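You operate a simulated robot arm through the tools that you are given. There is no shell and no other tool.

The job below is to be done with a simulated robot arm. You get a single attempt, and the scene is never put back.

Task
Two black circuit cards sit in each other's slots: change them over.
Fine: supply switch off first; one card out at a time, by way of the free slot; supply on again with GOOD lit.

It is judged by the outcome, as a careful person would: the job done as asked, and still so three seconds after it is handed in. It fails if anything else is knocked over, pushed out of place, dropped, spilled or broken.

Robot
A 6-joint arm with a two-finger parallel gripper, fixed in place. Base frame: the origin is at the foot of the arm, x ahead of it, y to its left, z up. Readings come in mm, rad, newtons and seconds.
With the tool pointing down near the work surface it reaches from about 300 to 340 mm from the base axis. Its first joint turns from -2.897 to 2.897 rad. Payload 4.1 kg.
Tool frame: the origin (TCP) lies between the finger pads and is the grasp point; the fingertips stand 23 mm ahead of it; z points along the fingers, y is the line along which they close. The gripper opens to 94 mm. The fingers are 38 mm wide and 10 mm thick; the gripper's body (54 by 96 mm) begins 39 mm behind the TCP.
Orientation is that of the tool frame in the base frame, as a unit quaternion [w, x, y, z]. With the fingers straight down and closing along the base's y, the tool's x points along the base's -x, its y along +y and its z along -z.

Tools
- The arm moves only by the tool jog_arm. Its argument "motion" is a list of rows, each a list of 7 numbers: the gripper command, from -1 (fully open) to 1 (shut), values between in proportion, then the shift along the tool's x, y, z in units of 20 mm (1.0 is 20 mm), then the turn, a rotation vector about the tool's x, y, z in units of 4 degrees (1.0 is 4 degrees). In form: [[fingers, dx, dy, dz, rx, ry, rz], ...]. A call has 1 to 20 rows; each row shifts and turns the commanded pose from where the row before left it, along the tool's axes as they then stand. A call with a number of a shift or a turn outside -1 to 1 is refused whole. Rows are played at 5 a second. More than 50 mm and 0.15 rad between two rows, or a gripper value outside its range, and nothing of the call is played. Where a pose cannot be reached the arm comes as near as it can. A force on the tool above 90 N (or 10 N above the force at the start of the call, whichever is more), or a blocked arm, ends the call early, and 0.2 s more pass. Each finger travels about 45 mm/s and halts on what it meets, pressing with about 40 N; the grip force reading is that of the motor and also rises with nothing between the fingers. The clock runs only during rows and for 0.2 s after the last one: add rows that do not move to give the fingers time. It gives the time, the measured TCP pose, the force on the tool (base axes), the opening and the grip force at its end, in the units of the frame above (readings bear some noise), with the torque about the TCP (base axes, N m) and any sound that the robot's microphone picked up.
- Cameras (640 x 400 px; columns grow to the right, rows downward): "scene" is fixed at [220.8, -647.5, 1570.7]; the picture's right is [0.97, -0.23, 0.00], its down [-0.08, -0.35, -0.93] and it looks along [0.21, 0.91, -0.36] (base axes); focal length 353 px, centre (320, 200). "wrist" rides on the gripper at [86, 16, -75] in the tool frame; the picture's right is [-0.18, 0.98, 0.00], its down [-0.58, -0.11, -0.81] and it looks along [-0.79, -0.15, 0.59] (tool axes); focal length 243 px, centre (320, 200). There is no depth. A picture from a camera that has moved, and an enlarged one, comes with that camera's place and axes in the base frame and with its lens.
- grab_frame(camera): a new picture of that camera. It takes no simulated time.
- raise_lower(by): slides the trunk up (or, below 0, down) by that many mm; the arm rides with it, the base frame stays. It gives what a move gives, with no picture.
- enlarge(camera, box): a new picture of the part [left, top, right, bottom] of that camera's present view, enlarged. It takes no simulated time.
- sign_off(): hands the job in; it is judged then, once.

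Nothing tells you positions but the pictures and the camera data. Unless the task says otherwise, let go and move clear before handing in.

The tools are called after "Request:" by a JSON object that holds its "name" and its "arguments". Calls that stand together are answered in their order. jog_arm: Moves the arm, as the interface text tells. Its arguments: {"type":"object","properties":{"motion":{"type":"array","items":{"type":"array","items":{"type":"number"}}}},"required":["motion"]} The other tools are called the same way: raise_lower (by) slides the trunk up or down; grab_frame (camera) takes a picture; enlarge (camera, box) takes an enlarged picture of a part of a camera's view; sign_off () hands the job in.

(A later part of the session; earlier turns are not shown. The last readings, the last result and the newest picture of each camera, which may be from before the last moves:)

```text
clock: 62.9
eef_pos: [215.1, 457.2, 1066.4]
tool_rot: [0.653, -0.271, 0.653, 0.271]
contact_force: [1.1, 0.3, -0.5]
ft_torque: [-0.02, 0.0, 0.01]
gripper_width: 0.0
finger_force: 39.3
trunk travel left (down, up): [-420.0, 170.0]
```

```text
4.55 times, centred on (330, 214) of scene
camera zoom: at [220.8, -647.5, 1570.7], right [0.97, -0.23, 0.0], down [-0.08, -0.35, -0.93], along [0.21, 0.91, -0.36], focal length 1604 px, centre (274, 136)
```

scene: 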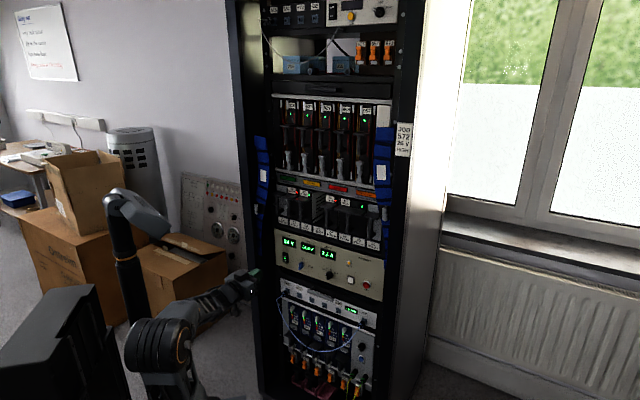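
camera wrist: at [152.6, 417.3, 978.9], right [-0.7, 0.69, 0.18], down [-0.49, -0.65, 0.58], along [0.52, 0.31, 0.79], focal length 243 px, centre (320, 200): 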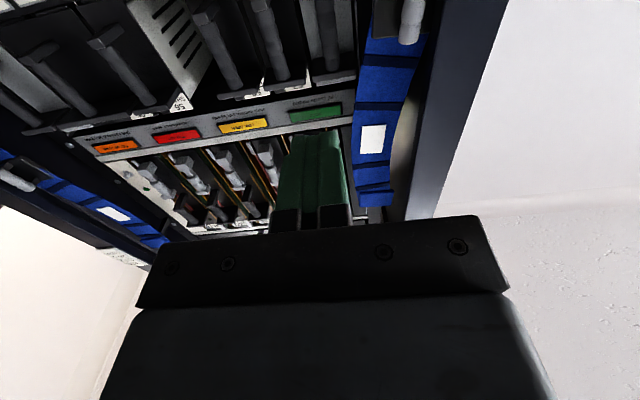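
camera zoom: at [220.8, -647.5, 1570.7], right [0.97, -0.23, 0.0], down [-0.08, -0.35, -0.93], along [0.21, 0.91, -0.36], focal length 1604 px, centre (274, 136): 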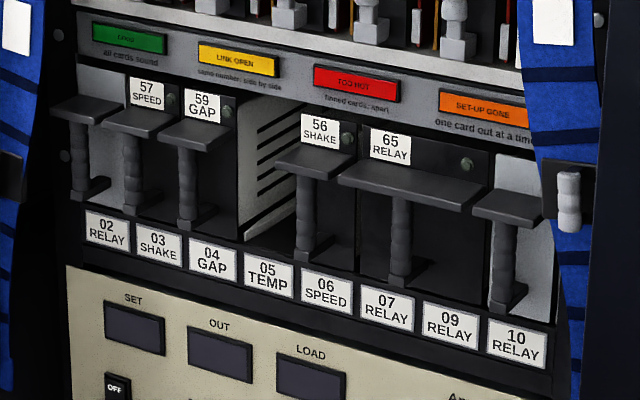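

The handles sit at label centres, so slot 03's bar should be at u≈-123.5, spanning roughly z 1041 to 1103. I'll open to about 42 mm and line up in front of it.

Request:
{"name": "jog_arm", "arguments": {"motion": [[0.1, -0.1, -0.8, 0, 0, 0, 0], [0.1, -0.1, -0.8, 0, 0, 0, 0], [0.1, -0.08, -0.78, 0, 0, 0, 0], [0.1, 0, 0, 1, 0, 0, 0], [0.1, 0, 0, 1, 0, 0, 0], [0.1, 0, 0, 1, 0, 0, 0], [0.1, 0, 0, 1, 0, 0, 0], [0.1, 0, 0, 1, 0, 0, 0], [0.1, 0, 0, 1, 0, 0, 0]]}}

Request:
{"name": "grab_frame", "arguments": {"camera": "wrist"}}

Request:
{"name": "enlarge", "arguments": {"camera": "wrist", "box": [240, 0, 400, 100]}}

Request:
{"name": "enlarge", "arguments": {"camera": "scene", "box": [250, 170, 350, 233]}}

```text
clock: 64.9
eef_pos: [333.5, 509.5, 1070.3]
tool_rot: [0.653, -0.272, 0.653, 0.271]
contact_force: [-0.6, -0.2, 0.4]
ft_torque: [0.01, 0.01, 0.0]
gripper_width: 42.8
finger_force: 0.0
trunk travel left (down, up): [-420.0, 170.0]
```

```text
taken
camera wrist: at [270.1, 468.9, 984.1], right [-0.7, 0.69, 0.18], down [-0.49, -0.65, 0.58], along [0.52, 0.31, 0.79], focal length 243 px, centre (320, 200)
```

wrist: 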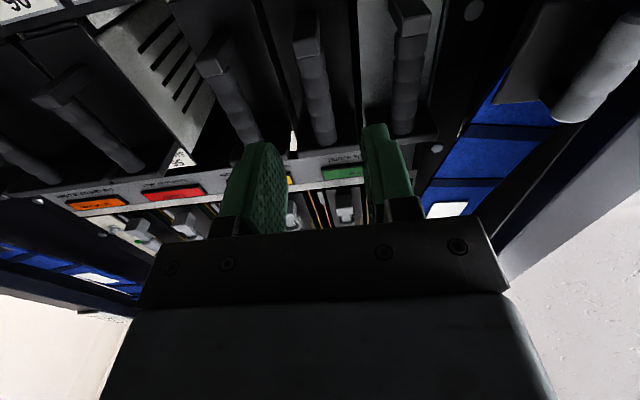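

```text
4.00 times, centred on (320, 50) of wrist
camera zoom: at [270.1, 468.9, 984.1], right [-0.7, 0.69, 0.18], down [-0.49, -0.65, 0.58], along [0.52, 0.31, 0.79], focal length 970 px, centre (320, 800)
```

zoom: 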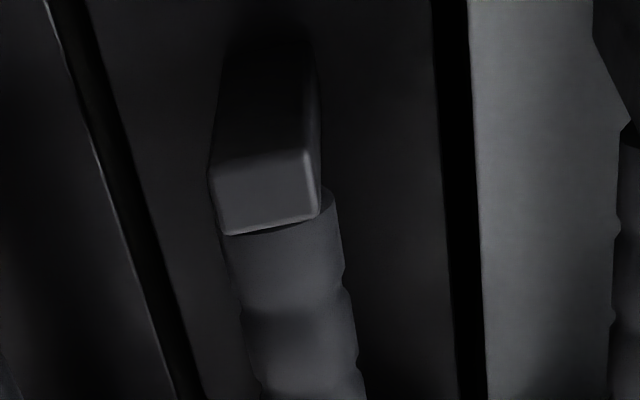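

```text
6.35 times, centred on (300, 202) of scene
camera zoom: at [220.8, -647.5, 1570.7], right [0.97, -0.23, 0.0], down [-0.08, -0.35, -0.93], along [0.21, 0.91, -0.36], focal length 2241 px, centre (447, 190)
```

zoom: 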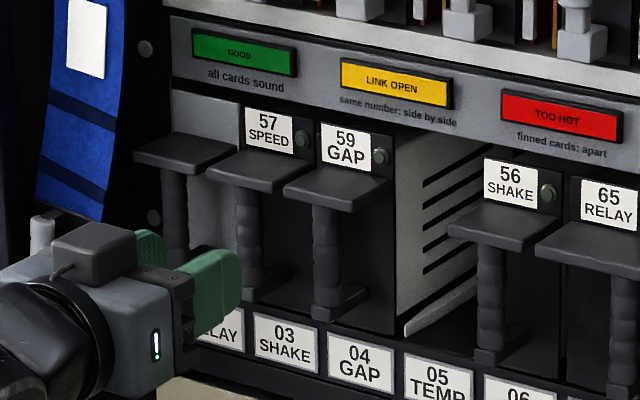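

The bar measures u≈-123.7 with its front at n≈661, so it is centred between the open fingers. I'll move in around it.

Request:
{"name": "jog_arm", "arguments": {"motion": [[0.1, -0.05, 0, 1, 0, 0, 0], [0.1, 0, 0, 1, 0, 0, 0], [0.1, 0, 0, 1, 0, 0, 0], [0.1, 0, 0, 0.5, 0, 0, 0], [0.1, 0, 0, 0, 0, 0, 0]]}}

Request:
{"name": "grab_frame", "arguments": {"camera": "wrist"}}

Request:
{"name": "enlarge", "arguments": {"camera": "scene", "box": [250, 170, 350, 233]}}

```text
clock: 66.1
eef_pos: [384.4, 558.6, 1072.4]
tool_rot: [0.653, -0.271, 0.653, 0.271]
contact_force: [0.2, 0.7, -0.2]
ft_torque: [0.03, 0.0, 0.02]
gripper_width: 42.5
finger_force: 0.1
trunk travel left (down, up): [-420.0, 170.0]
```

```text
taken
camera wrist: at [319.8, 518.3, 985.6], right [-0.7, 0.69, 0.18], down [-0.49, -0.65, 0.58], along [0.52, 0.31, 0.79], focal length 243 px, centre (320, 200)
```

wrist: 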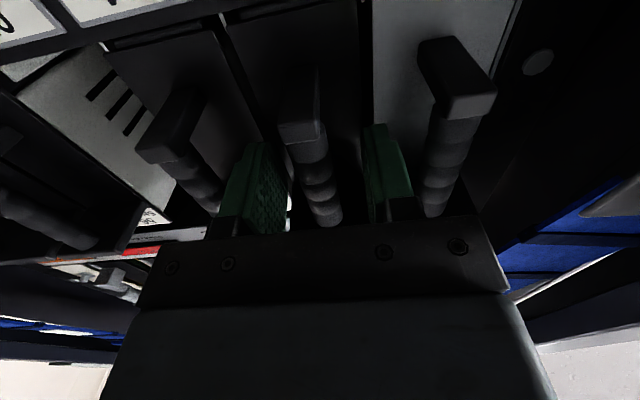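

```text
6.35 times, centred on (300, 202) of scene
camera zoom: at [220.8, -647.5, 1570.7], right [0.97, -0.23, 0.0], down [-0.08, -0.35, -0.93], along [0.21, 0.91, -0.36], focal length 2241 px, centre (447, 190)
```

zoom: 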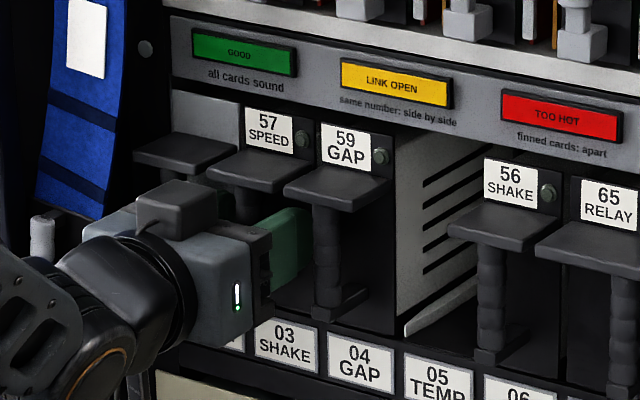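

The bar is between the finger pads and centred. I'll close on it.

Request:
{"name": "jog_arm", "arguments": {"motion": [[1, 0, 0, 0, 0, 0, 0], [1, 0, 0, 0, 0, 0, 0], [1, 0, 0, 0, 0, 0, 0], [1, 0, 0, 0, 0, 0, 0]]}}

Request:
{"name": "grab_frame", "arguments": {"camera": "wrist"}}

```text
clock: 67.1
eef_pos: [383.6, 557.7, 1072.1]
tool_rot: [0.653, -0.27, 0.653, 0.27]
contact_force: [0.0, -0.3, -0.3]
ft_torque: [0.08, -0.1, -0.07]
gripper_width: 16.8
finger_force: 39.7
trunk travel left (down, up): [-420.0, 170.0]
```

```text
taken
camera wrist: at [319.8, 518.1, 985.6], right [-0.7, 0.69, 0.18], down [-0.49, -0.65, 0.58], along [0.52, 0.31, 0.79], focal length 243 px, centre (320, 200)
```

wrist: 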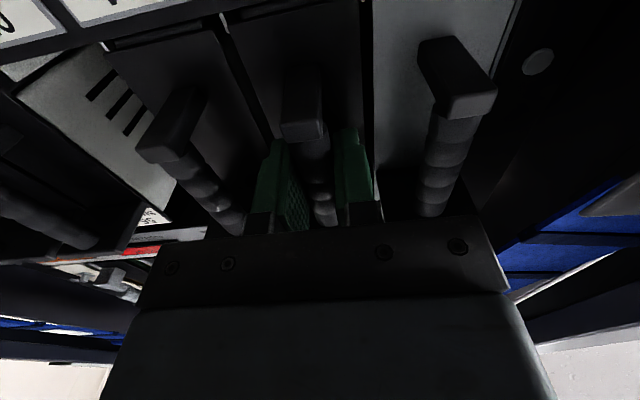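

Gripped at 16.8 mm wide with almost no side load. I'll pull straight out.

Request:
{"name": "jog_arm", "arguments": {"motion": [[1, 0, 0, -0.25, 0, 0, 0], [1, 0, 0, -0.25, 0, 0, 0], [1, 0, 0, -0.25, 0, 0, 0], [1, 0, 0, -0.25, 0, 0, 0]]}}

Request:
{"name": "enlarge", "arguments": {"camera": "scene", "box": [250, 170, 350, 233]}}

```text
clock: 68.1
eef_pos: [369.5, 542.7, 1071.7]
tool_rot: [0.653, -0.27, 0.653, 0.27]
contact_force: [1.1, 0.1, 2.9]
ft_torque: [0.1, -0.08, -0.04]
gripper_width: 16.5
finger_force: 39.7
trunk travel left (down, up): [-420.0, 170.0]
```

```text
6.35 times, centred on (300, 202) of scene
camera zoom: at [220.8, -647.5, 1570.7], right [0.97, -0.23, 0.0], down [-0.08, -0.35, -0.93], along [0.21, 0.91, -0.36], focal length 2241 px, centre (447, 190)
```

zoom: 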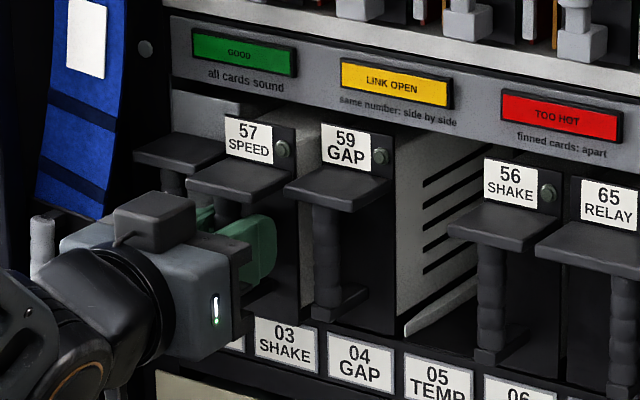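

The card slides out cleanly with almost no drag, so I'll keep pulling.

Request:
{"name": "jog_arm", "arguments": {"motion": [[1, 0, 0, -0.5, 0, 0, 0], [1, 0, 0, -0.5, 0, 0, 0], [1, 0, 0, -0.5, 0, 0, 0], [1, 0, 0, -0.5, 0, 0, 0], [1, 0, 0, -0.5, 0, 0, 0], [1, 0, 0, -0.5, 0, 0, 0], [1, 0, 0, -0.5, 0, 0, 0], [1, 0, 0, -0.5, 0, 0, 0]]}}

Request:
{"name": "grab_frame", "arguments": {"camera": "scene"}}

Request:
{"name": "grab_frame", "arguments": {"camera": "wrist"}}

```text
clock: 69.9
eef_pos: [313.0, 486.8, 1071.7]
tool_rot: [0.653, -0.271, 0.653, 0.271]
contact_force: [0.9, -1.3, 1.0]
ft_torque: [0.18, -0.13, 0.0]
gripper_width: 16.6
finger_force: 40.2
trunk travel left (down, up): [-420.0, 170.0]
```

```text
taken
```

scene: 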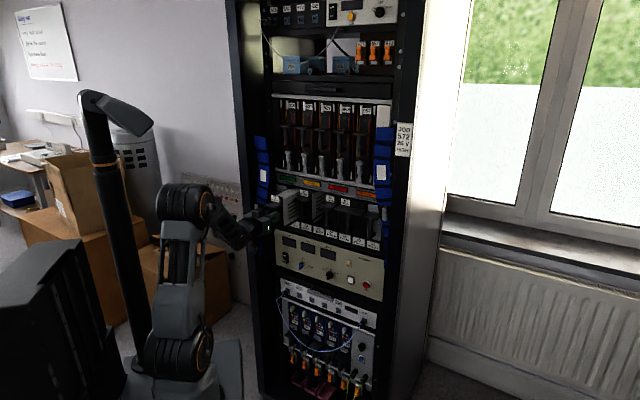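

```text
taken
camera wrist: at [248.9, 447.0, 985.5], right [-0.7, 0.69, 0.18], down [-0.49, -0.65, 0.58], along [0.52, 0.31, 0.79], focal length 243 px, centre (320, 200)
```

wrist: 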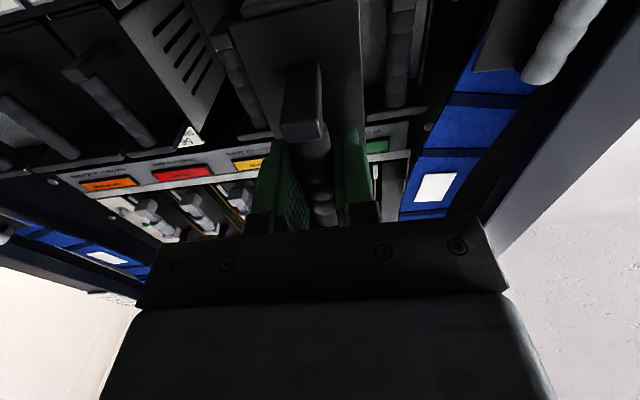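

Request:
{"name": "jog_arm", "arguments": {"motion": [[1, 0, 0, -0.5, 0, 0, 0], [1, 0, 0, -0.5, 0, 0, 0], [1, 0, 0, -0.5, 0, 0, 0], [1, 0, 0, -0.5, 0, 0, 0], [1, 0, 0, -0.5, 0, 0, 0]]}}

Request:
{"name": "enlarge", "arguments": {"camera": "scene", "box": [230, 160, 360, 241]}}

Request:
{"name": "enlarge", "arguments": {"camera": "wrist", "box": [160, 0, 480, 200]}}

```text
clock: 71.1
eef_pos: [278.0, 451.7, 1071.5]
tool_rot: [0.653, -0.271, 0.654, 0.27]
contact_force: [-0.3, -0.5, -0.3]
ft_torque: [0.18, -0.21, -0.05]
gripper_width: 16.7
finger_force: 40.1
trunk travel left (down, up): [-420.0, 170.0]
```

```text
4.92 times, centred on (295, 200) of scene
camera zoom: at [220.8, -647.5, 1570.7], right [0.97, -0.23, 0.0], down [-0.08, -0.35, -0.93], along [0.21, 0.91, -0.36], focal length 1737 px, centre (443, 198)
```

zoom: 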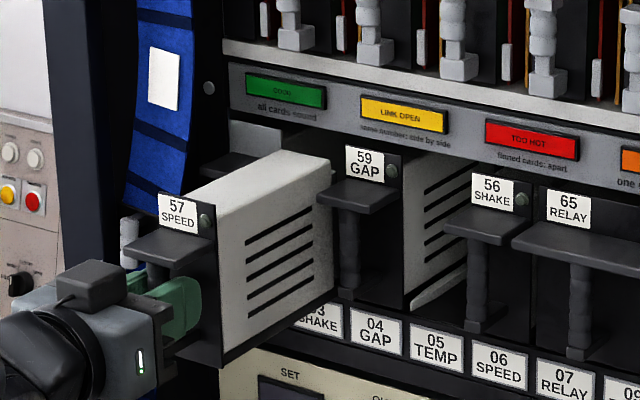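

```text
2.00 times, centred on (320, 100) of wrist
camera zoom: at [214.6, 412.1, 985.1], right [-0.7, 0.69, 0.18], down [-0.49, -0.65, 0.58], along [0.52, 0.31, 0.79], focal length 485 px, centre (320, 400)
```

zoom: 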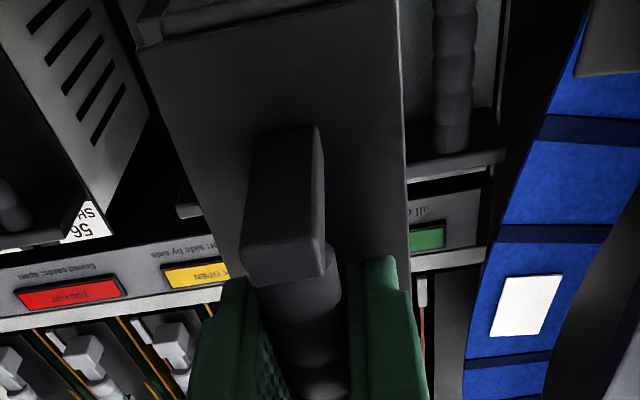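

Request:
{"name": "jog_arm", "arguments": {"motion": [[1, 0, 0, -0.5, 0, 0, 0], [1, 0, 0, -0.5, 0, 0, 0], [1, 0, 0, -0.5, 0, 0, 0], [1, 0, 0, -0.5, 0, 0, 0]]}}

Request:
{"name": "enlarge", "arguments": {"camera": "scene", "box": [230, 160, 360, 241]}}

Request:
{"name": "grab_frame", "arguments": {"camera": "wrist"}}

```text
clock: 72.1
eef_pos: [249.3, 423.5, 1071.6]
tool_rot: [0.653, -0.271, 0.653, 0.271]
contact_force: [0.0, -0.2, -0.3]
ft_torque: [-0.14, 0.17, -0.03]
gripper_width: 16.6
finger_force: 40.4
trunk travel left (down, up): [-420.0, 170.0]
```

```text
4.92 times, centred on (295, 200) of scene
camera zoom: at [220.8, -647.5, 1570.7], right [0.97, -0.23, 0.0], down [-0.08, -0.35, -0.93], along [0.21, 0.91, -0.36], focal length 1737 px, centre (443, 198)
```

zoom: 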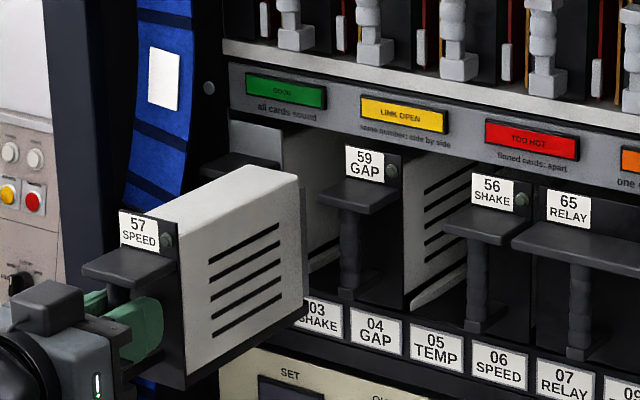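

```text
taken
camera wrist: at [186.2, 383.7, 985.4], right [-0.7, 0.69, 0.18], down [-0.49, -0.65, 0.58], along [0.52, 0.31, 0.79], focal length 243 px, centre (320, 200)
```

wrist: 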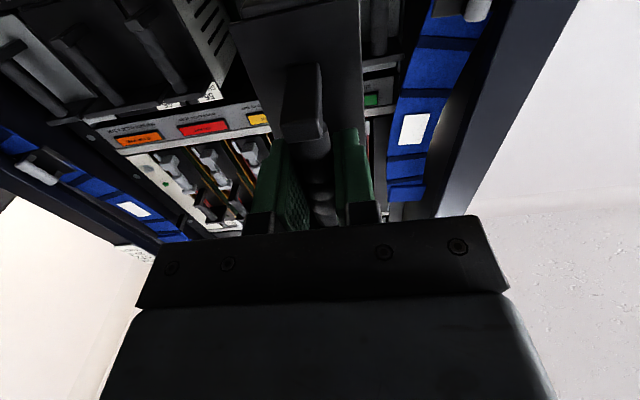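

The card is about 130 mm deep and clear of its slot. I'll draw back another 45 mm to clear the neighbouring handles, then move across in front of free slot 05.

Request:
{"name": "jog_arm", "arguments": {"motion": [[1, 0, 0, -0.75, 0, 0, 0], [1, 0, 0, -0.75, 0, 0, 0], [1, 0, 0, -0.75, 0, 0, 0], [1, 0, 0, 0, 0, 0, 0]]}}

Request:
{"name": "jog_arm", "arguments": {"motion": [[1, 0, -0.5, 0, 0, 0, 0], [1, 0, -0.5, 0, 0, 0, 0], [1, 0, -0.5, 0, 0, 0, 0], [1, 0, -0.5, 0, 0, 0, 0], [1, 0, -0.5, 0, 0, 0, 0], [1, 0, -0.5, 0, 0, 0, 0], [1, 0, -0.5, 0, 0, 0, 0], [1, 0, -0.5, 0, 0, 0, 0], [1, 0, -0.5, 0, 0, 0, 0], [1, 0, -0.5, 0, 0, 0, 0], [1, 0, -0.43, 0, 0, 0, 0], [1, 0, 0, 0, 0, 0, 0]]}}

Request:
{"name": "grab_frame", "arguments": {"camera": "wrist"}}

Request:
{"name": "enlarge", "arguments": {"camera": "scene", "box": [230, 160, 390, 260]}}

```text
clock: 73.1
eef_pos: [217.3, 391.5, 1072.2]
tool_rot: [0.653, -0.271, 0.653, 0.271]
contact_force: [-0.2, 0.4, 0.4]
ft_torque: [-0.12, 0.16, 0.0]
gripper_width: 16.5
finger_force: 40.1
trunk travel left (down, up): [-420.0, 170.0]
```

```text
clock: 75.7
eef_pos: [302.0, 335.2, 1078.8]
tool_rot: [0.653, -0.271, 0.653, 0.271]
contact_force: [-0.4, 0.4, -2.1]
ft_torque: [-0.16, 0.15, 0.02]
gripper_width: 16.7
finger_force: 40.5
out of reach, approached as far as the arm can: row 6, 7, 8, 10
trunk travel left (down, up): [-420.0, 170.0]
```

```text
taken
camera wrist: at [239.5, 295.4, 992.6], right [-0.7, 0.69, 0.18], down [-0.49, -0.65, 0.58], along [0.52, 0.31, 0.79], focal length 243 px, centre (320, 200)
```

wrist: 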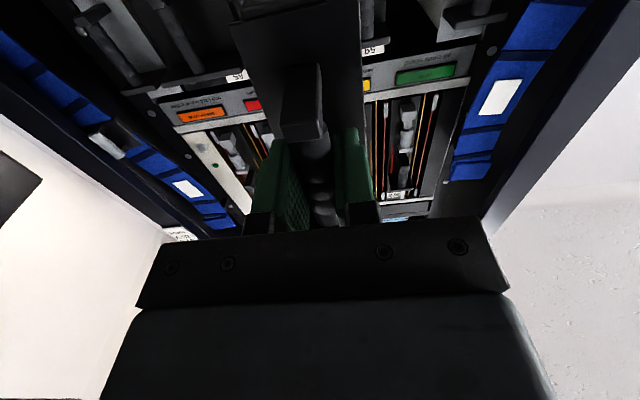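

```text
4.00 times, centred on (310, 210) of scene
camera zoom: at [220.8, -647.5, 1570.7], right [0.97, -0.23, 0.0], down [-0.08, -0.35, -0.93], along [0.21, 0.91, -0.36], focal length 1412 px, centre (360, 160)
```

zoom: 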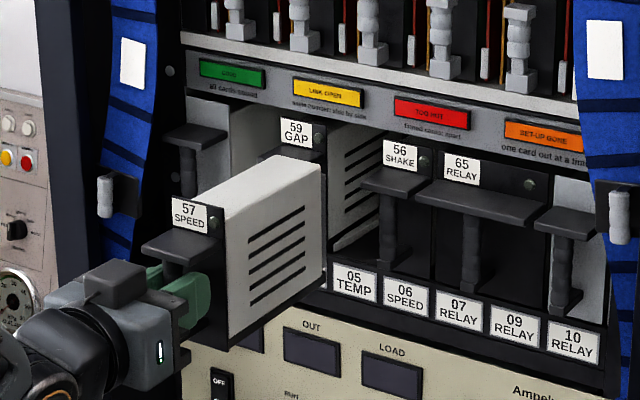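

The arm ran into its inner reach and drifted slightly up. I'll bring it forward a little and correct to z≈1072 and u≈-14.4.

Request:
{"name": "jog_arm", "arguments": {"motion": [[1, 0, 0, 0.3, 0, 0, 0], [1, 0.17, -0.22, 0, 0, 0, 0], [1, 0.17, -0.23, 0, 0, 0, 0], [1, 0, 0, 0, 0, 0, 0]]}}

Request:
{"name": "grab_frame", "arguments": {"camera": "wrist"}}

Request:
{"name": "enlarge", "arguments": {"camera": "wrist", "box": [160, 0, 480, 200]}}

Request:
{"name": "enlarge", "arguments": {"camera": "scene", "box": [250, 170, 370, 245]}}

```text
clock: 76.7
eef_pos: [314.9, 332.1, 1071.4]
tool_rot: [0.652, -0.271, 0.654, 0.271]
contact_force: [-0.4, 0.1, -1.6]
ft_torque: [-0.16, 0.15, 0.04]
gripper_width: 16.7
finger_force: 40.0
trunk travel left (down, up): [-420.0, 170.0]
```

```text
taken
camera wrist: at [250.0, 292.1, 985.1], right [-0.7, 0.69, 0.18], down [-0.49, -0.65, 0.58], along [0.52, 0.31, 0.79], focal length 243 px, centre (320, 200)
```

wrist: 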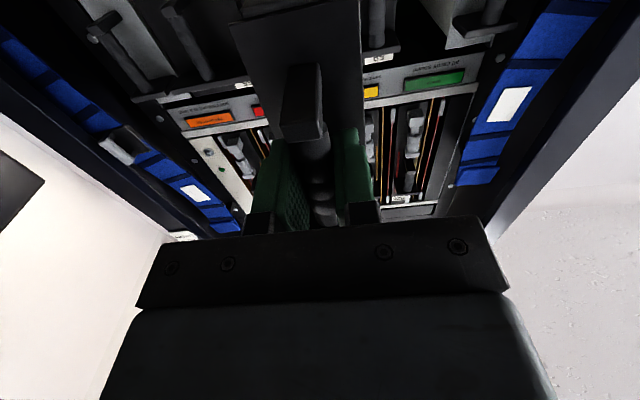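

```text
2.00 times, centred on (320, 100) of wrist
camera zoom: at [250.0, 292.1, 985.1], right [-0.7, 0.69, 0.18], down [-0.49, -0.65, 0.58], along [0.52, 0.31, 0.79], focal length 485 px, centre (320, 400)
```

zoom: 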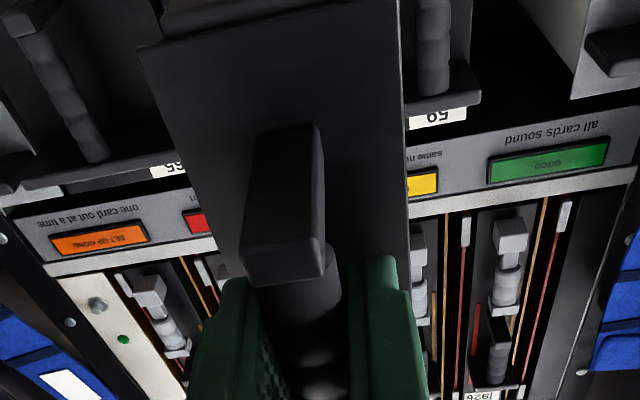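

```text
5.33 times, centred on (310, 208) of scene
camera zoom: at [220.8, -647.5, 1570.7], right [0.97, -0.23, 0.0], down [-0.08, -0.35, -0.93], along [0.21, 0.91, -0.36], focal length 1882 px, centre (373, 160)
```

zoom: 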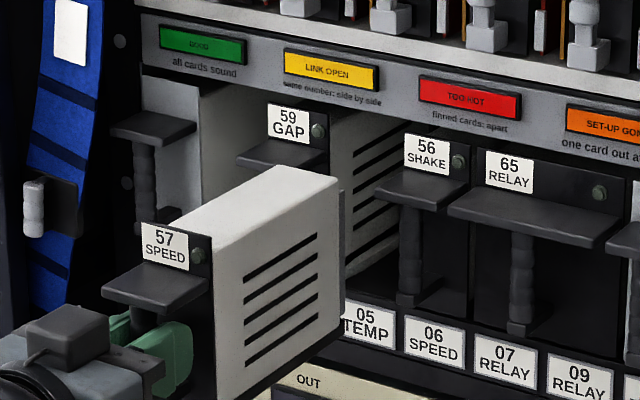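

Request:
{"name": "jog_arm", "arguments": {"motion": [[1, -0.02, 0.11, 0, 0, 0, 0], [1, 0, 0, 0.5, 0, 0, 0], [1, 0, 0, 0.5, 0, 0, 0], [1, 0, 0, 0.5, 0, 0, 0], [1, 0, 0, 0.5, 0, 0, 0], [1, 0, 0, 0.5, 0, 0, 0], [1, 0, 0, 0.5, 0, 0, 0], [1, 0, 0, 0, 0, 0, 0]]}}

Request:
{"name": "enlarge", "arguments": {"camera": "wrist", "box": [160, 0, 480, 200]}}

Request:
{"name": "enlarge", "arguments": {"camera": "scene", "box": [270, 170, 370, 233]}}

```text
clock: 78.5
eef_pos: [350.3, 376.7, 1072.1]
tool_rot: [0.654, -0.269, 0.654, 0.269]
contact_force: [-0.7, 0.7, -1.2]
ft_torque: [-0.19, 0.17, -0.01]
gripper_width: 16.6
finger_force: 40.0
out of reach, approached as far as the arm can: row 7
trunk travel left (down, up): [-420.0, 170.0]
```

```text
2.00 times, centred on (320, 100) of wrist
camera zoom: at [286.9, 337.0, 986.0], right [-0.69, 0.7, 0.18], down [-0.5, -0.64, 0.58], along [0.53, 0.31, 0.79], focal length 485 px, centre (320, 400)
```

zoom: 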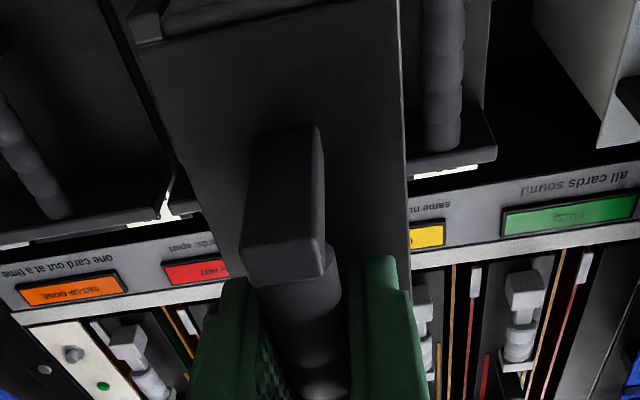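

```text
6.35 times, centred on (320, 202) of scene
camera zoom: at [220.8, -647.5, 1570.7], right [0.97, -0.23, 0.0], down [-0.08, -0.35, -0.93], along [0.21, 0.91, -0.36], focal length 2241 px, centre (320, 190)
```

zoom: 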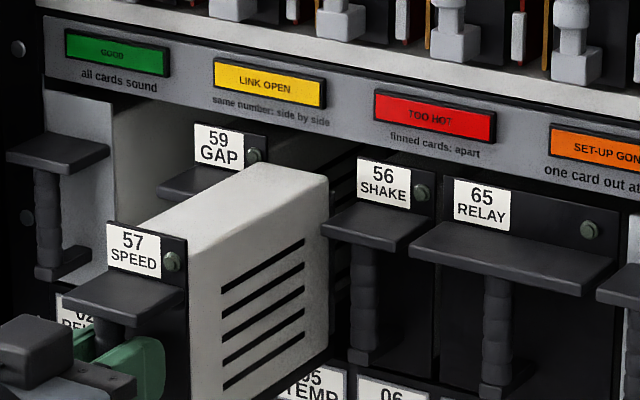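

The arm reported a reach hiccup partway in, and there is a small sideways drift with a yaw of about 0.3°. I'll look at its posture before going further.

Request:
{"name": "grab_frame", "arguments": {"camera": "scene"}}

Request:
{"name": "enlarge", "arguments": {"camera": "scene", "box": [80, 150, 340, 312]}}

Request:
{"name": "jog_arm", "arguments": {"motion": [[1, 0, 0, 0, 0, 0, 0]]}}

```text
taken
```

scene: 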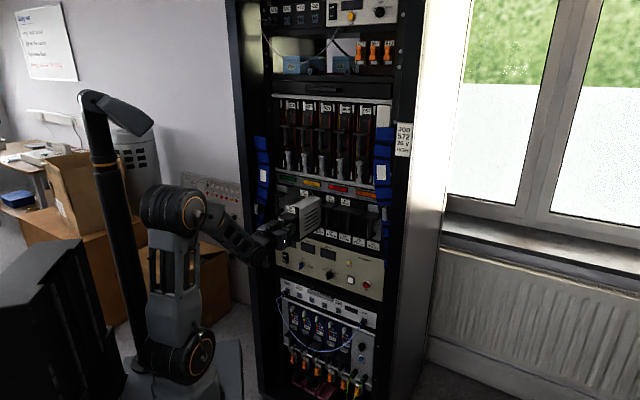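

```text
2.46 times, centred on (210, 231) of scene
camera zoom: at [220.8, -647.5, 1570.7], right [0.97, -0.23, 0.0], down [-0.08, -0.35, -0.93], along [0.21, 0.91, -0.36], focal length 869 px, centre (591, 124)
```

zoom: 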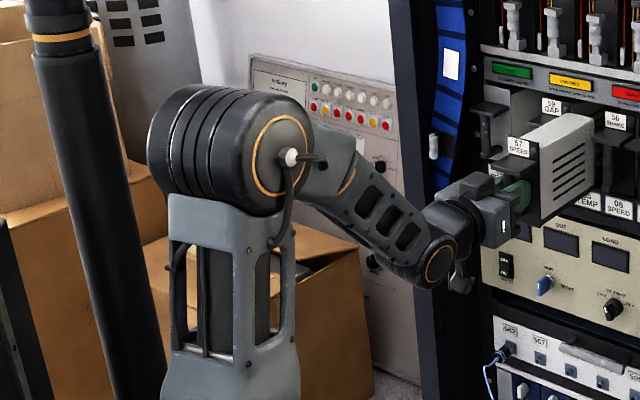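

```text
clock: 78.9
eef_pos: [349.3, 376.8, 1072.2]
tool_rot: [0.654, -0.268, 0.655, 0.268]
contact_force: [1.2, 0.2, -1.3]
ft_torque: [-0.16, 0.18, 0.01]
gripper_width: 16.6
finger_force: 40.2
trunk travel left (down, up): [-420.0, 170.0]
```

No contact is shown, but I'll step back 30 mm to keep the card clear of the neighbouring ledges, then check how the arm responds to a sideways and yaw correction.

Request:
{"name": "jog_arm", "arguments": {"motion": [[1, 0, 0, -0.5, 0, 0, 0], [1, 0, 0, -0.5, 0, 0, 0], [1, 0, 0, -0.5, 0, 0, 0], [1, 0, 0, 0, 0, 0, 0]]}}

Request:
{"name": "jog_arm", "arguments": {"motion": [[1, 0, -0.1, 0, -0.08, 0, 0], [1, 0, -0.1, 0, 0, 0, 0], [1, 0, 0, 0, 0, 0, 0]]}}

```text
clock: 79.9
eef_pos: [329.5, 354.9, 1072.3]
tool_rot: [0.653, -0.272, 0.653, 0.272]
contact_force: [-0.8, -0.7, -2.3]
ft_torque: [-0.15, 0.14, -0.01]
gripper_width: 16.8
finger_force: 40.0
trunk travel left (down, up): [-420.0, 170.0]
```

```text
clock: 80.7
eef_pos: [331.1, 353.6, 1074.8]
tool_rot: [0.653, -0.271, 0.654, 0.27]
contact_force: [0.0, 0.4, -2.5]
ft_torque: [-0.13, 0.15, 0.06]
gripper_width: 16.5
finger_force: 40.0
trunk travel left (down, up): [-420.0, 170.0]
```

The drift fits a forearm-roll joint sitting near its limit when the tool lies in the arm's own plane, with the forearm sloping steeply down. If I lower the trunk and reach up to the same height, the forearm flattens and slot 05 should come within reach, so I'll back off slightly and do that.

Request:
{"name": "jog_arm", "arguments": {"motion": [[1, 0, 0, -0.5, 0, 0, 0], [1, 0, 0, -0.5, 0, 0, 0], [1, 0, 0, 0, 0, 0, 0]]}}

Request:
{"name": "raise_lower", "arguments": {"by": -60}}

Request:
{"name": "jog_arm", "arguments": {"motion": [[1, -0.5, 0, 0, 0, 0, 0], [1, -0.5, 0, 0, 0, 0, 0], [1, -0.5, 0, 0, 0, 0, 0], [1, -0.5, 0, 0, 0, 0, 0], [1, -0.5, 0, 0, 0, 0, 0], [1, -0.5, 0, 0, 0, 0, 0], [1, 0, 0, 0, 0, 0, 0]]}}

```text
clock: 81.5
eef_pos: [317.7, 338.9, 1073.1]
tool_rot: [0.652, -0.273, 0.652, 0.274]
contact_force: [-0.5, 0.6, -2.5]
ft_torque: [-0.15, 0.17, 0.03]
gripper_width: 16.6
finger_force: 40.0
trunk travel left (down, up): [-420.0, 170.0]
```

```text
clock: 82.5
eef_pos: [317.7, 338.6, 1010.9]
tool_rot: [0.653, -0.272, 0.653, 0.272]
contact_force: [0.3, 0.3, -3.1]
ft_torque: [-0.17, 0.13, -0.01]
gripper_width: 16.7
finger_force: 40.3
trunk travel left (down, up): [-360.0, 230.0]
```

```text
clock: 84.1
eef_pos: [318.8, 338.5, 1072.1]
tool_rot: [0.653, -0.273, 0.652, 0.273]
contact_force: [1.0, 0.0, -2.1]
ft_torque: [-0.15, 0.18, 0.02]
gripper_width: 16.9
finger_force: 39.8
trunk travel left (down, up): [-360.0, 230.0]
```

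Request:
{"name": "raise_lower", "arguments": {"by": -60}}

Request:
{"name": "jog_arm", "arguments": {"motion": [[1, -0.5, 0, 0, 0, 0, 0], [1, -0.5, 0, 0, 0, 0, 0], [1, -0.5, 0, 0, 0, 0, 0], [1, -0.5, 0, 0, 0, 0, 0], [1, -0.5, 0, 0, 0, 0, 0], [1, -0.5, 0, 0, 0, 0, 0], [1, 0, 0, 0, 0, 0, 0]]}}

Request:
{"name": "enlarge", "arguments": {"camera": "scene", "box": [80, 150, 340, 312]}}

```text
clock: 85.1
eef_pos: [318.2, 336.5, 1011.3]
tool_rot: [0.652, -0.273, 0.653, 0.272]
contact_force: [0.3, 0.2, -2.0]
ft_torque: [-0.13, 0.19, 0.02]
gripper_width: 16.9
finger_force: 40.2
trunk travel left (down, up): [-300.0, 290.0]
```

```text
clock: 86.7
eef_pos: [317.7, 338.0, 1073.0]
tool_rot: [0.652, -0.273, 0.652, 0.273]
contact_force: [-0.2, 0.0, -1.8]
ft_torque: [-0.15, 0.21, 0.01]
gripper_width: 16.7
finger_force: 39.9
trunk travel left (down, up): [-300.0, 290.0]
```

```text
2.46 times, centred on (210, 231) of scene
camera zoom: at [220.8, -647.5, 1570.7], right [0.97, -0.23, 0.0], down [-0.08, -0.35, -0.93], along [0.21, 0.91, -0.36], focal length 869 px, centre (591, 124)
```

zoom: 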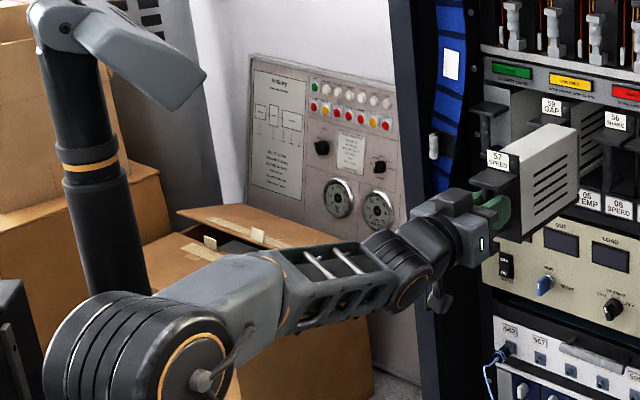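

The forearm is now nearly level and tracking is good. To get a comfortable wrist configuration I'll swing left to u≈-123, lower the trunk a bit more there so that the forearm points slightly upward, and come back.

Request:
{"name": "jog_arm", "arguments": {"motion": [[1, 0, 0.6, 0, 0, 0, 0], [1, 0, 0.6, 0, 0, 0, 0], [1, 0, 0.6, 0, 0, 0, 0], [1, 0, 0.6, 0, 0, 0, 0], [1, 0, 0.6, 0, 0, 0, 0], [1, 0, 0.6, 0, 0, 0, 0], [1, 0, 0.6, 0, 0, 0, 0], [1, 0, 0.6, 0, 0, 0, 0], [1, 0, 0.6, 0, 0, 0, 0], [1, 0, 0, 0, 0, 0, 0]]}}

Request:
{"name": "raise_lower", "arguments": {"by": -50}}

Request:
{"name": "jog_arm", "arguments": {"motion": [[1, -0.5, 0, 0, 0, 0, 0], [1, -0.5, 0, 0, 0, 0, 0], [1, -0.5, 0, 0, 0, 0, 0], [1, -0.5, 0, 0, 0, 0, 0], [1, -0.5, 0, 0, 0, 0, 0], [1, 0, 0, 0, 0, 0, 0]]}}

Request:
{"name": "raise_lower", "arguments": {"by": -50}}

Request:
{"name": "jog_arm", "arguments": {"motion": [[1, -0.5, 0, 0, 0, 0, 0], [1, -0.5, 0, 0, 0, 0, 0], [1, -0.5, 0, 0, 0, 0, 0], [1, -0.5, 0, 0, 0, 0, 0], [1, -0.5, 0, 0, 0, 0, 0], [1, 0, 0, 0, 0, 0, 0]]}}

Request:
{"name": "enlarge", "arguments": {"camera": "scene", "box": [80, 150, 340, 312]}}

```text
clock: 88.9
eef_pos: [242.1, 414.4, 1071.3]
tool_rot: [0.652, -0.273, 0.653, 0.272]
contact_force: [0.1, 0.4, -2.4]
ft_torque: [-0.14, 0.14, 0.03]
gripper_width: 16.6
finger_force: 40.1
trunk travel left (down, up): [-300.0, 290.0]
```

```text
clock: 89.8
eef_pos: [242.4, 414.7, 1021.5]
tool_rot: [0.653, -0.272, 0.652, 0.273]
contact_force: [0.3, 0.4, -3.3]
ft_torque: [-0.14, 0.14, -0.04]
gripper_width: 16.8
finger_force: 40.3
trunk travel left (down, up): [-250.0, 340.0]
```

```text
clock: 91.2
eef_pos: [240.9, 414.6, 1071.0]
tool_rot: [0.653, -0.272, 0.653, 0.272]
contact_force: [-1.2, -0.7, -2.9]
ft_torque: [-0.16, 0.12, -0.01]
gripper_width: 16.6
finger_force: 40.7
trunk travel left (down, up): [-250.0, 340.0]
```

```text
clock: 92.1
eef_pos: [241.1, 413.8, 1022.9]
tool_rot: [0.653, -0.272, 0.653, 0.272]
contact_force: [-0.3, -0.4, -1.8]
ft_torque: [-0.16, 0.15, -0.02]
gripper_width: 17.0
finger_force: 39.8
trunk travel left (down, up): [-200.0, 390.0]
```

```text
clock: 93.5
eef_pos: [242.0, 413.8, 1072.0]
tool_rot: [0.652, -0.273, 0.652, 0.273]
contact_force: [0.0, 0.6, -2.1]
ft_torque: [-0.14, 0.17, 0.0]
gripper_width: 16.5
finger_force: 40.1
trunk travel left (down, up): [-200.0, 390.0]
```

```text
2.46 times, centred on (210, 231) of scene
camera zoom: at [220.8, -647.5, 1570.7], right [0.97, -0.23, 0.0], down [-0.08, -0.35, -0.93], along [0.21, 0.91, -0.36], focal length 869 px, centre (591, 124)
```

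zoom: 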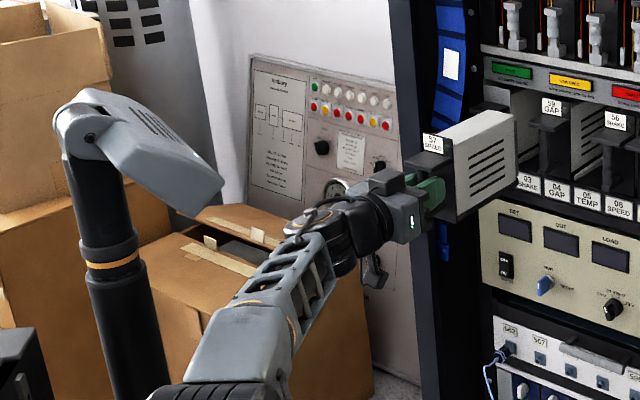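

The forearm now slopes upward, so the wrist is well conditioned. I'll go back across to slot 05 with a tiny yaw correction.

Request:
{"name": "jog_arm", "arguments": {"motion": [[1, 0, -0.6, 0, 0.05, 0, 0], [1, 0, -0.6, 0, 0, 0, 0], [1, 0, -0.6, 0, 0, 0, 0], [1, 0, -0.6, 0, 0, 0, 0], [1, 0, -0.6, 0, 0, 0, 0], [1, 0, -0.6, 0, 0, 0, 0], [1, 0, -0.6, 0, 0, 0, 0], [1, 0, -0.6, 0, 0, 0, 0], [1, 0, -0.55, 0, 0, 0, 0], [1, 0, 0, 0, 0, 0, 0]]}}

Request:
{"name": "jog_arm", "arguments": {"motion": [[1, 0, 0, 0, 0, 0, 0], [1, 0, 0, 0, 0, 0, 0]]}}

Request:
{"name": "jog_arm", "arguments": {"motion": [[1, 0, 0, 0, 0, 0, 0]]}}

Request:
{"name": "grab_frame", "arguments": {"camera": "wrist"}}

Request:
{"name": "enlarge", "arguments": {"camera": "scene", "box": [270, 170, 370, 233]}}

```text
clock: 95.7
eef_pos: [319.4, 337.9, 1072.2]
tool_rot: [0.653, -0.272, 0.653, 0.271]
contact_force: [-0.2, 0.2, -3.0]
ft_torque: [-0.13, 0.15, 0.0]
gripper_width: 16.6
finger_force: 40.1
trunk travel left (down, up): [-200.0, 390.0]
```

```text
clock: 96.3
eef_pos: [317.9, 338.9, 1070.2]
tool_rot: [0.653, -0.272, 0.653, 0.271]
contact_force: [0.4, 1.1, -1.9]
ft_torque: [-0.14, 0.12, 0.03]
gripper_width: 16.8
finger_force: 40.3
trunk travel left (down, up): [-200.0, 390.0]
```

```text
clock: 96.7
eef_pos: [318.6, 339.4, 1071.5]
tool_rot: [0.653, -0.272, 0.653, 0.271]
contact_force: [1.1, -0.5, -2.6]
ft_torque: [-0.15, 0.15, -0.01]
gripper_width: 16.5
finger_force: 39.9
trunk travel left (down, up): [-200.0, 390.0]
```

```text
taken
camera wrist: at [254.8, 298.7, 985.3], right [-0.7, 0.69, 0.18], down [-0.49, -0.65, 0.58], along [0.52, 0.32, 0.79], focal length 243 px, centre (320, 200)
```

wrist: 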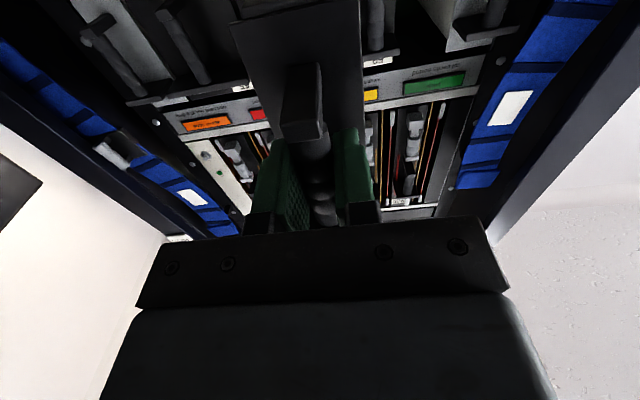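

```text
6.35 times, centred on (320, 202) of scene
camera zoom: at [220.8, -647.5, 1570.7], right [0.97, -0.23, 0.0], down [-0.08, -0.35, -0.93], along [0.21, 0.91, -0.36], focal length 2241 px, centre (320, 190)
```

zoom: 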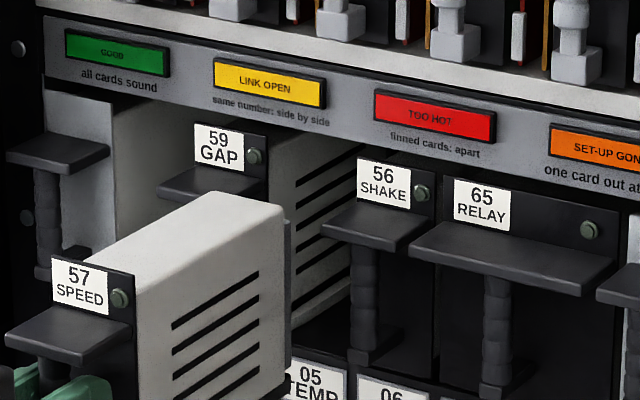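

I'm lined up on slot 05 within about a millimetre. I'll go forward in small steps and watch the forces.

Request:
{"name": "jog_arm", "arguments": {"motion": [[1, -0.015, 0.015, 0.5, 0, 0, 0], [1, 0, 0, 0.5, 0, 0, 0], [1, 0, 0, 0.5, 0, 0, 0], [1, 0, 0, 0.5, 0, 0, 0], [1, 0, 0, 0.5, 0, 0, 0], [1, 0, 0, 0, 0, 0, 0]]}}

Request:
{"name": "enlarge", "arguments": {"camera": "wrist", "box": [160, 0, 480, 200]}}

Request:
{"name": "enlarge", "arguments": {"camera": "scene", "box": [280, 175, 360, 225]}}

```text
clock: 98.1
eef_pos: [352.8, 374.9, 1071.8]
tool_rot: [0.653, -0.271, 0.653, 0.271]
contact_force: [0.1, 0.4, -3.2]
ft_torque: [-0.14, 0.15, 0.01]
gripper_width: 16.9
finger_force: 40.2
trunk travel left (down, up): [-200.0, 390.0]
```

```text
2.00 times, centred on (320, 100) of wrist
camera zoom: at [289.8, 334.7, 986.5], right [-0.7, 0.69, 0.18], down [-0.49, -0.65, 0.58], along [0.52, 0.32, 0.79], focal length 485 px, centre (320, 400)
```

zoom: 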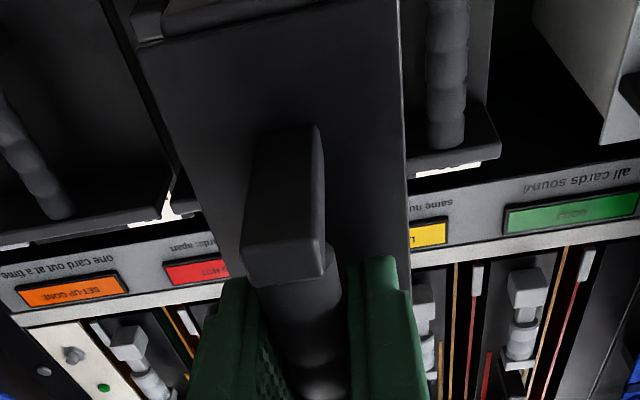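

```text
8.00 times, centred on (320, 200) of scene
camera zoom: at [220.8, -647.5, 1570.7], right [0.97, -0.23, 0.0], down [-0.08, -0.35, -0.93], along [0.21, 0.91, -0.36], focal length 2823 px, centre (320, 200)
```

zoom: 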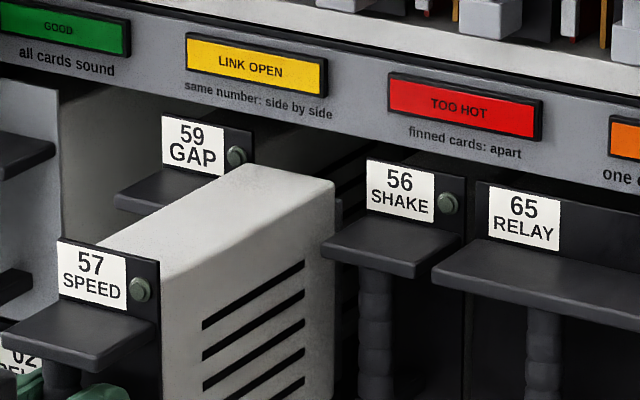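

Request:
{"name": "jog_arm", "arguments": {"motion": [[1, 0.02, -0.01, 0.25, 0, 0, 0], [1, 0, 0, 0.25, 0, 0, 0], [1, 0, 0, 0.25, 0, 0, 0], [1, 0, 0, 0, 0, 0, 0]]}}

Request:
{"name": "jog_arm", "arguments": {"motion": [[1, 0, 0, 0.25, 0, 0, 0], [1, 0, 0, 0.25, 0, 0, 0], [1, 0, 0, 0, 0, 0, 0]]}}

Request:
{"name": "enlarge", "arguments": {"camera": "wrist", "box": [160, 0, 480, 200]}}

Request:
{"name": "enlarge", "arguments": {"camera": "scene", "box": [280, 175, 360, 225]}}

```text
clock: 99.1
eef_pos: [364.0, 384.9, 1072.2]
tool_rot: [0.653, -0.272, 0.653, 0.272]
contact_force: [0.3, -0.6, -0.7]
ft_torque: [0.02, 0.01, 0.01]
gripper_width: 16.7
finger_force: 39.6
trunk travel left (down, up): [-200.0, 390.0]
```

```text
clock: 99.9
eef_pos: [370.3, 390.5, 1072.6]
tool_rot: [0.653, -0.272, 0.653, 0.271]
contact_force: [-0.4, 0.5, -0.1]
ft_torque: [0.09, -0.09, 0.04]
gripper_width: 16.8
finger_force: 40.0
trunk travel left (down, up): [-200.0, 390.0]
```

```text
2.00 times, centred on (320, 100) of wrist
camera zoom: at [307.4, 352.3, 986.0], right [-0.7, 0.69, 0.18], down [-0.49, -0.65, 0.58], along [0.52, 0.31, 0.79], focal length 485 px, centre (320, 400)
```

zoom: 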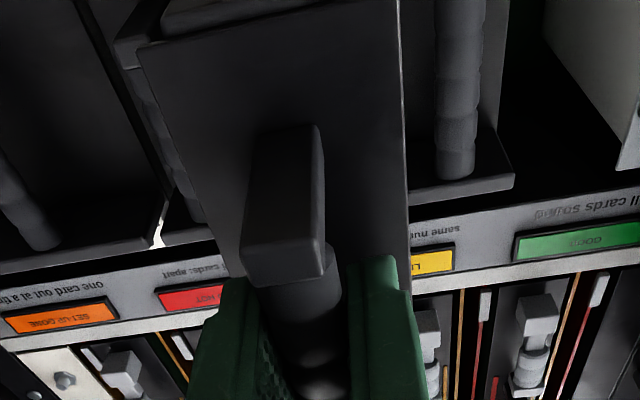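

```text
8.00 times, centred on (320, 200) of scene
camera zoom: at [220.8, -647.5, 1570.7], right [0.97, -0.23, 0.0], down [-0.08, -0.35, -0.93], along [0.21, 0.91, -0.36], focal length 2823 px, centre (320, 200)
```

zoom: 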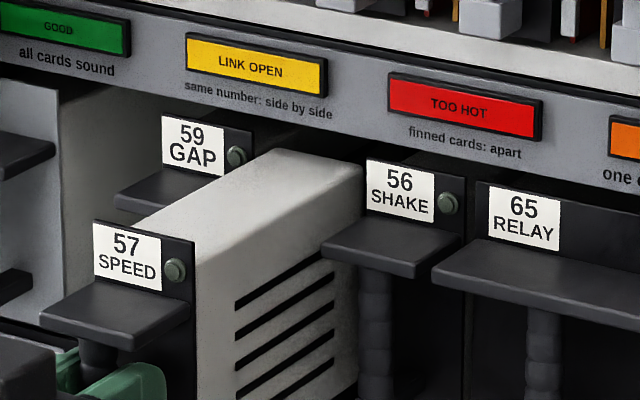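

The slot guide is now carrying the card's weight and there is no side force, so it has entered cleanly. I'll keep pushing in.

Request:
{"name": "jog_arm", "arguments": {"motion": [[1, 0, 0, 0.25, 0, 0, 0], [1, 0, 0, 0.25, 0, 0, 0], [1, 0, 0, 0.25, 0, 0, 0], [1, 0, 0, 0.25, 0, 0, 0], [1, 0, 0, 0, 0, 0, 0]]}}

Request:
{"name": "jog_arm", "arguments": {"motion": [[1, 0, 0, 0.25, 0, 0, 0], [1, 0, 0, 0.25, 0, 0, 0], [1, 0, 0, 0.25, 0, 0, 0], [1, 0, 0, 0.25, 0, 0, 0], [1, 0, 0, 0, 0, 0, 0]]}}

Request:
{"name": "enlarge", "arguments": {"camera": "scene", "box": [280, 175, 360, 225]}}

Request:
{"name": "enlarge", "arguments": {"camera": "wrist", "box": [160, 0, 480, 200]}}

```text
clock: 101.1
eef_pos: [384.7, 407.1, 1072.5]
tool_rot: [0.653, -0.272, 0.653, 0.272]
contact_force: [-0.1, 0.1, 0.0]
ft_torque: [0.13, -0.11, -0.06]
gripper_width: 16.8
finger_force: 40.1
trunk travel left (down, up): [-200.0, 390.0]
```

```text
clock: 102.3
eef_pos: [397.7, 419.5, 1072.8]
tool_rot: [0.653, -0.271, 0.653, 0.271]
contact_force: [-0.8, -0.5, 0.9]
ft_torque: [0.25, -0.2, -0.03]
gripper_width: 16.5
finger_force: 40.4
trunk travel left (down, up): [-200.0, 390.0]
```

```text
8.00 times, centred on (320, 200) of scene
camera zoom: at [220.8, -647.5, 1570.7], right [0.97, -0.23, 0.0], down [-0.08, -0.35, -0.93], along [0.21, 0.91, -0.36], focal length 2823 px, centre (320, 200)
```

zoom: 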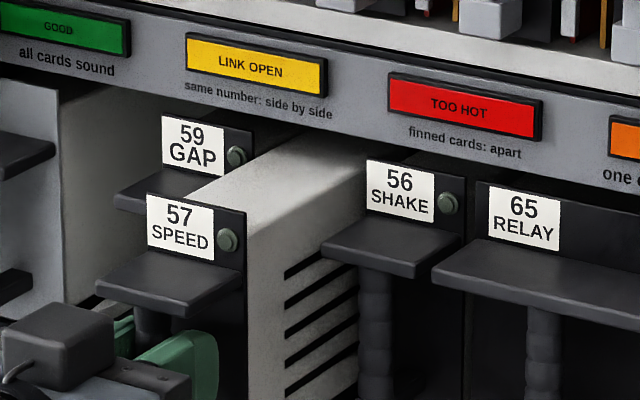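

```text
2.00 times, centred on (320, 100) of wrist
camera zoom: at [334.9, 379.9, 985.9], right [-0.7, 0.69, 0.18], down [-0.49, -0.65, 0.58], along [0.52, 0.31, 0.79], focal length 485 px, centre (320, 400)
```

zoom: 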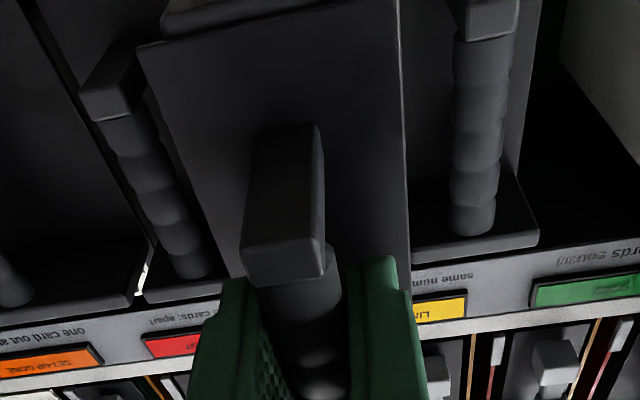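

Request:
{"name": "jog_arm", "arguments": {"motion": [[1, 0, 0, 0.25, 0, 0, 0], [1, 0, 0, 0.25, 0, 0, 0], [1, 0, 0, 0.25, 0, 0, 0], [1, 0, 0, 0.25, 0, 0, 0], [1, 0, 0, 0.25, 0, 0, 0], [1, 0, 0, 0.25, 0, 0, 0], [1, 0, 0, 0, 0, 0, 0]]}}

Request:
{"name": "jog_arm", "arguments": {"motion": [[1, 0, 0, 0.25, 0, 0, 0], [1, 0, 0, 0.25, 0, 0, 0], [1, 0, 0, 0.25, 0, 0, 0], [1, 0, 0, 0.25, 0, 0, 0], [1, 0, 0, 0.25, 0, 0, 0], [1, 0, 0, 0.25, 0, 0, 0], [1, 0, 0, 0, 0, 0, 0]]}}

Request:
{"name": "enlarge", "arguments": {"camera": "scene", "box": [280, 175, 360, 225]}}

Request:
{"name": "enlarge", "arguments": {"camera": "wrist", "box": [160, 0, 480, 200]}}

```text
clock: 103.9
eef_pos: [420.1, 440.7, 1071.0]
tool_rot: [0.653, -0.272, 0.652, 0.272]
contact_force: [0.2, -0.2, 3.1]
ft_torque: [0.51, -0.48, 0.04]
gripper_width: 16.5
finger_force: 40.6
trunk travel left (down, up): [-200.0, 390.0]
```

```text
clock: 105.5
eef_pos: [440.6, 461.9, 1071.8]
tool_rot: [0.653, -0.272, 0.653, 0.272]
contact_force: [0.0, -0.9, 3.0]
ft_torque: [0.43, -0.48, 0.02]
gripper_width: 16.5
finger_force: 40.2
trunk travel left (down, up): [-200.0, 390.0]
```

```text
8.00 times, centred on (320, 200) of scene
camera zoom: at [220.8, -647.5, 1570.7], right [0.97, -0.23, 0.0], down [-0.08, -0.35, -0.93], along [0.21, 0.91, -0.36], focal length 2823 px, centre (320, 200)
```

zoom: 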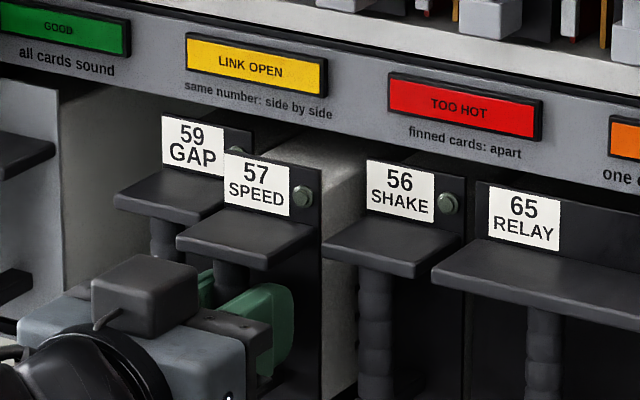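

```text
2.00 times, centred on (320, 100) of wrist
camera zoom: at [377.2, 422.7, 985.6], right [-0.7, 0.69, 0.18], down [-0.49, -0.65, 0.58], along [0.52, 0.31, 0.79], focal length 485 px, centre (320, 400)
```

zoom: 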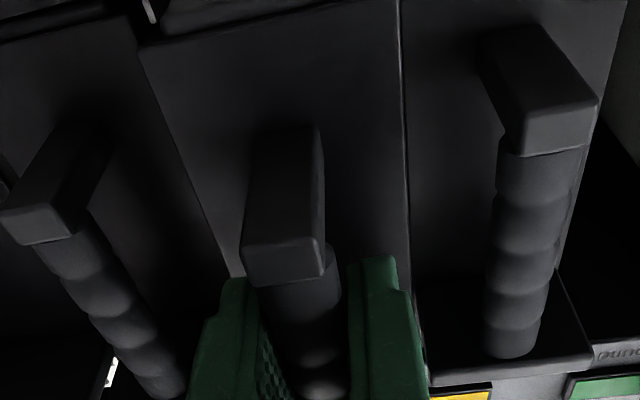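

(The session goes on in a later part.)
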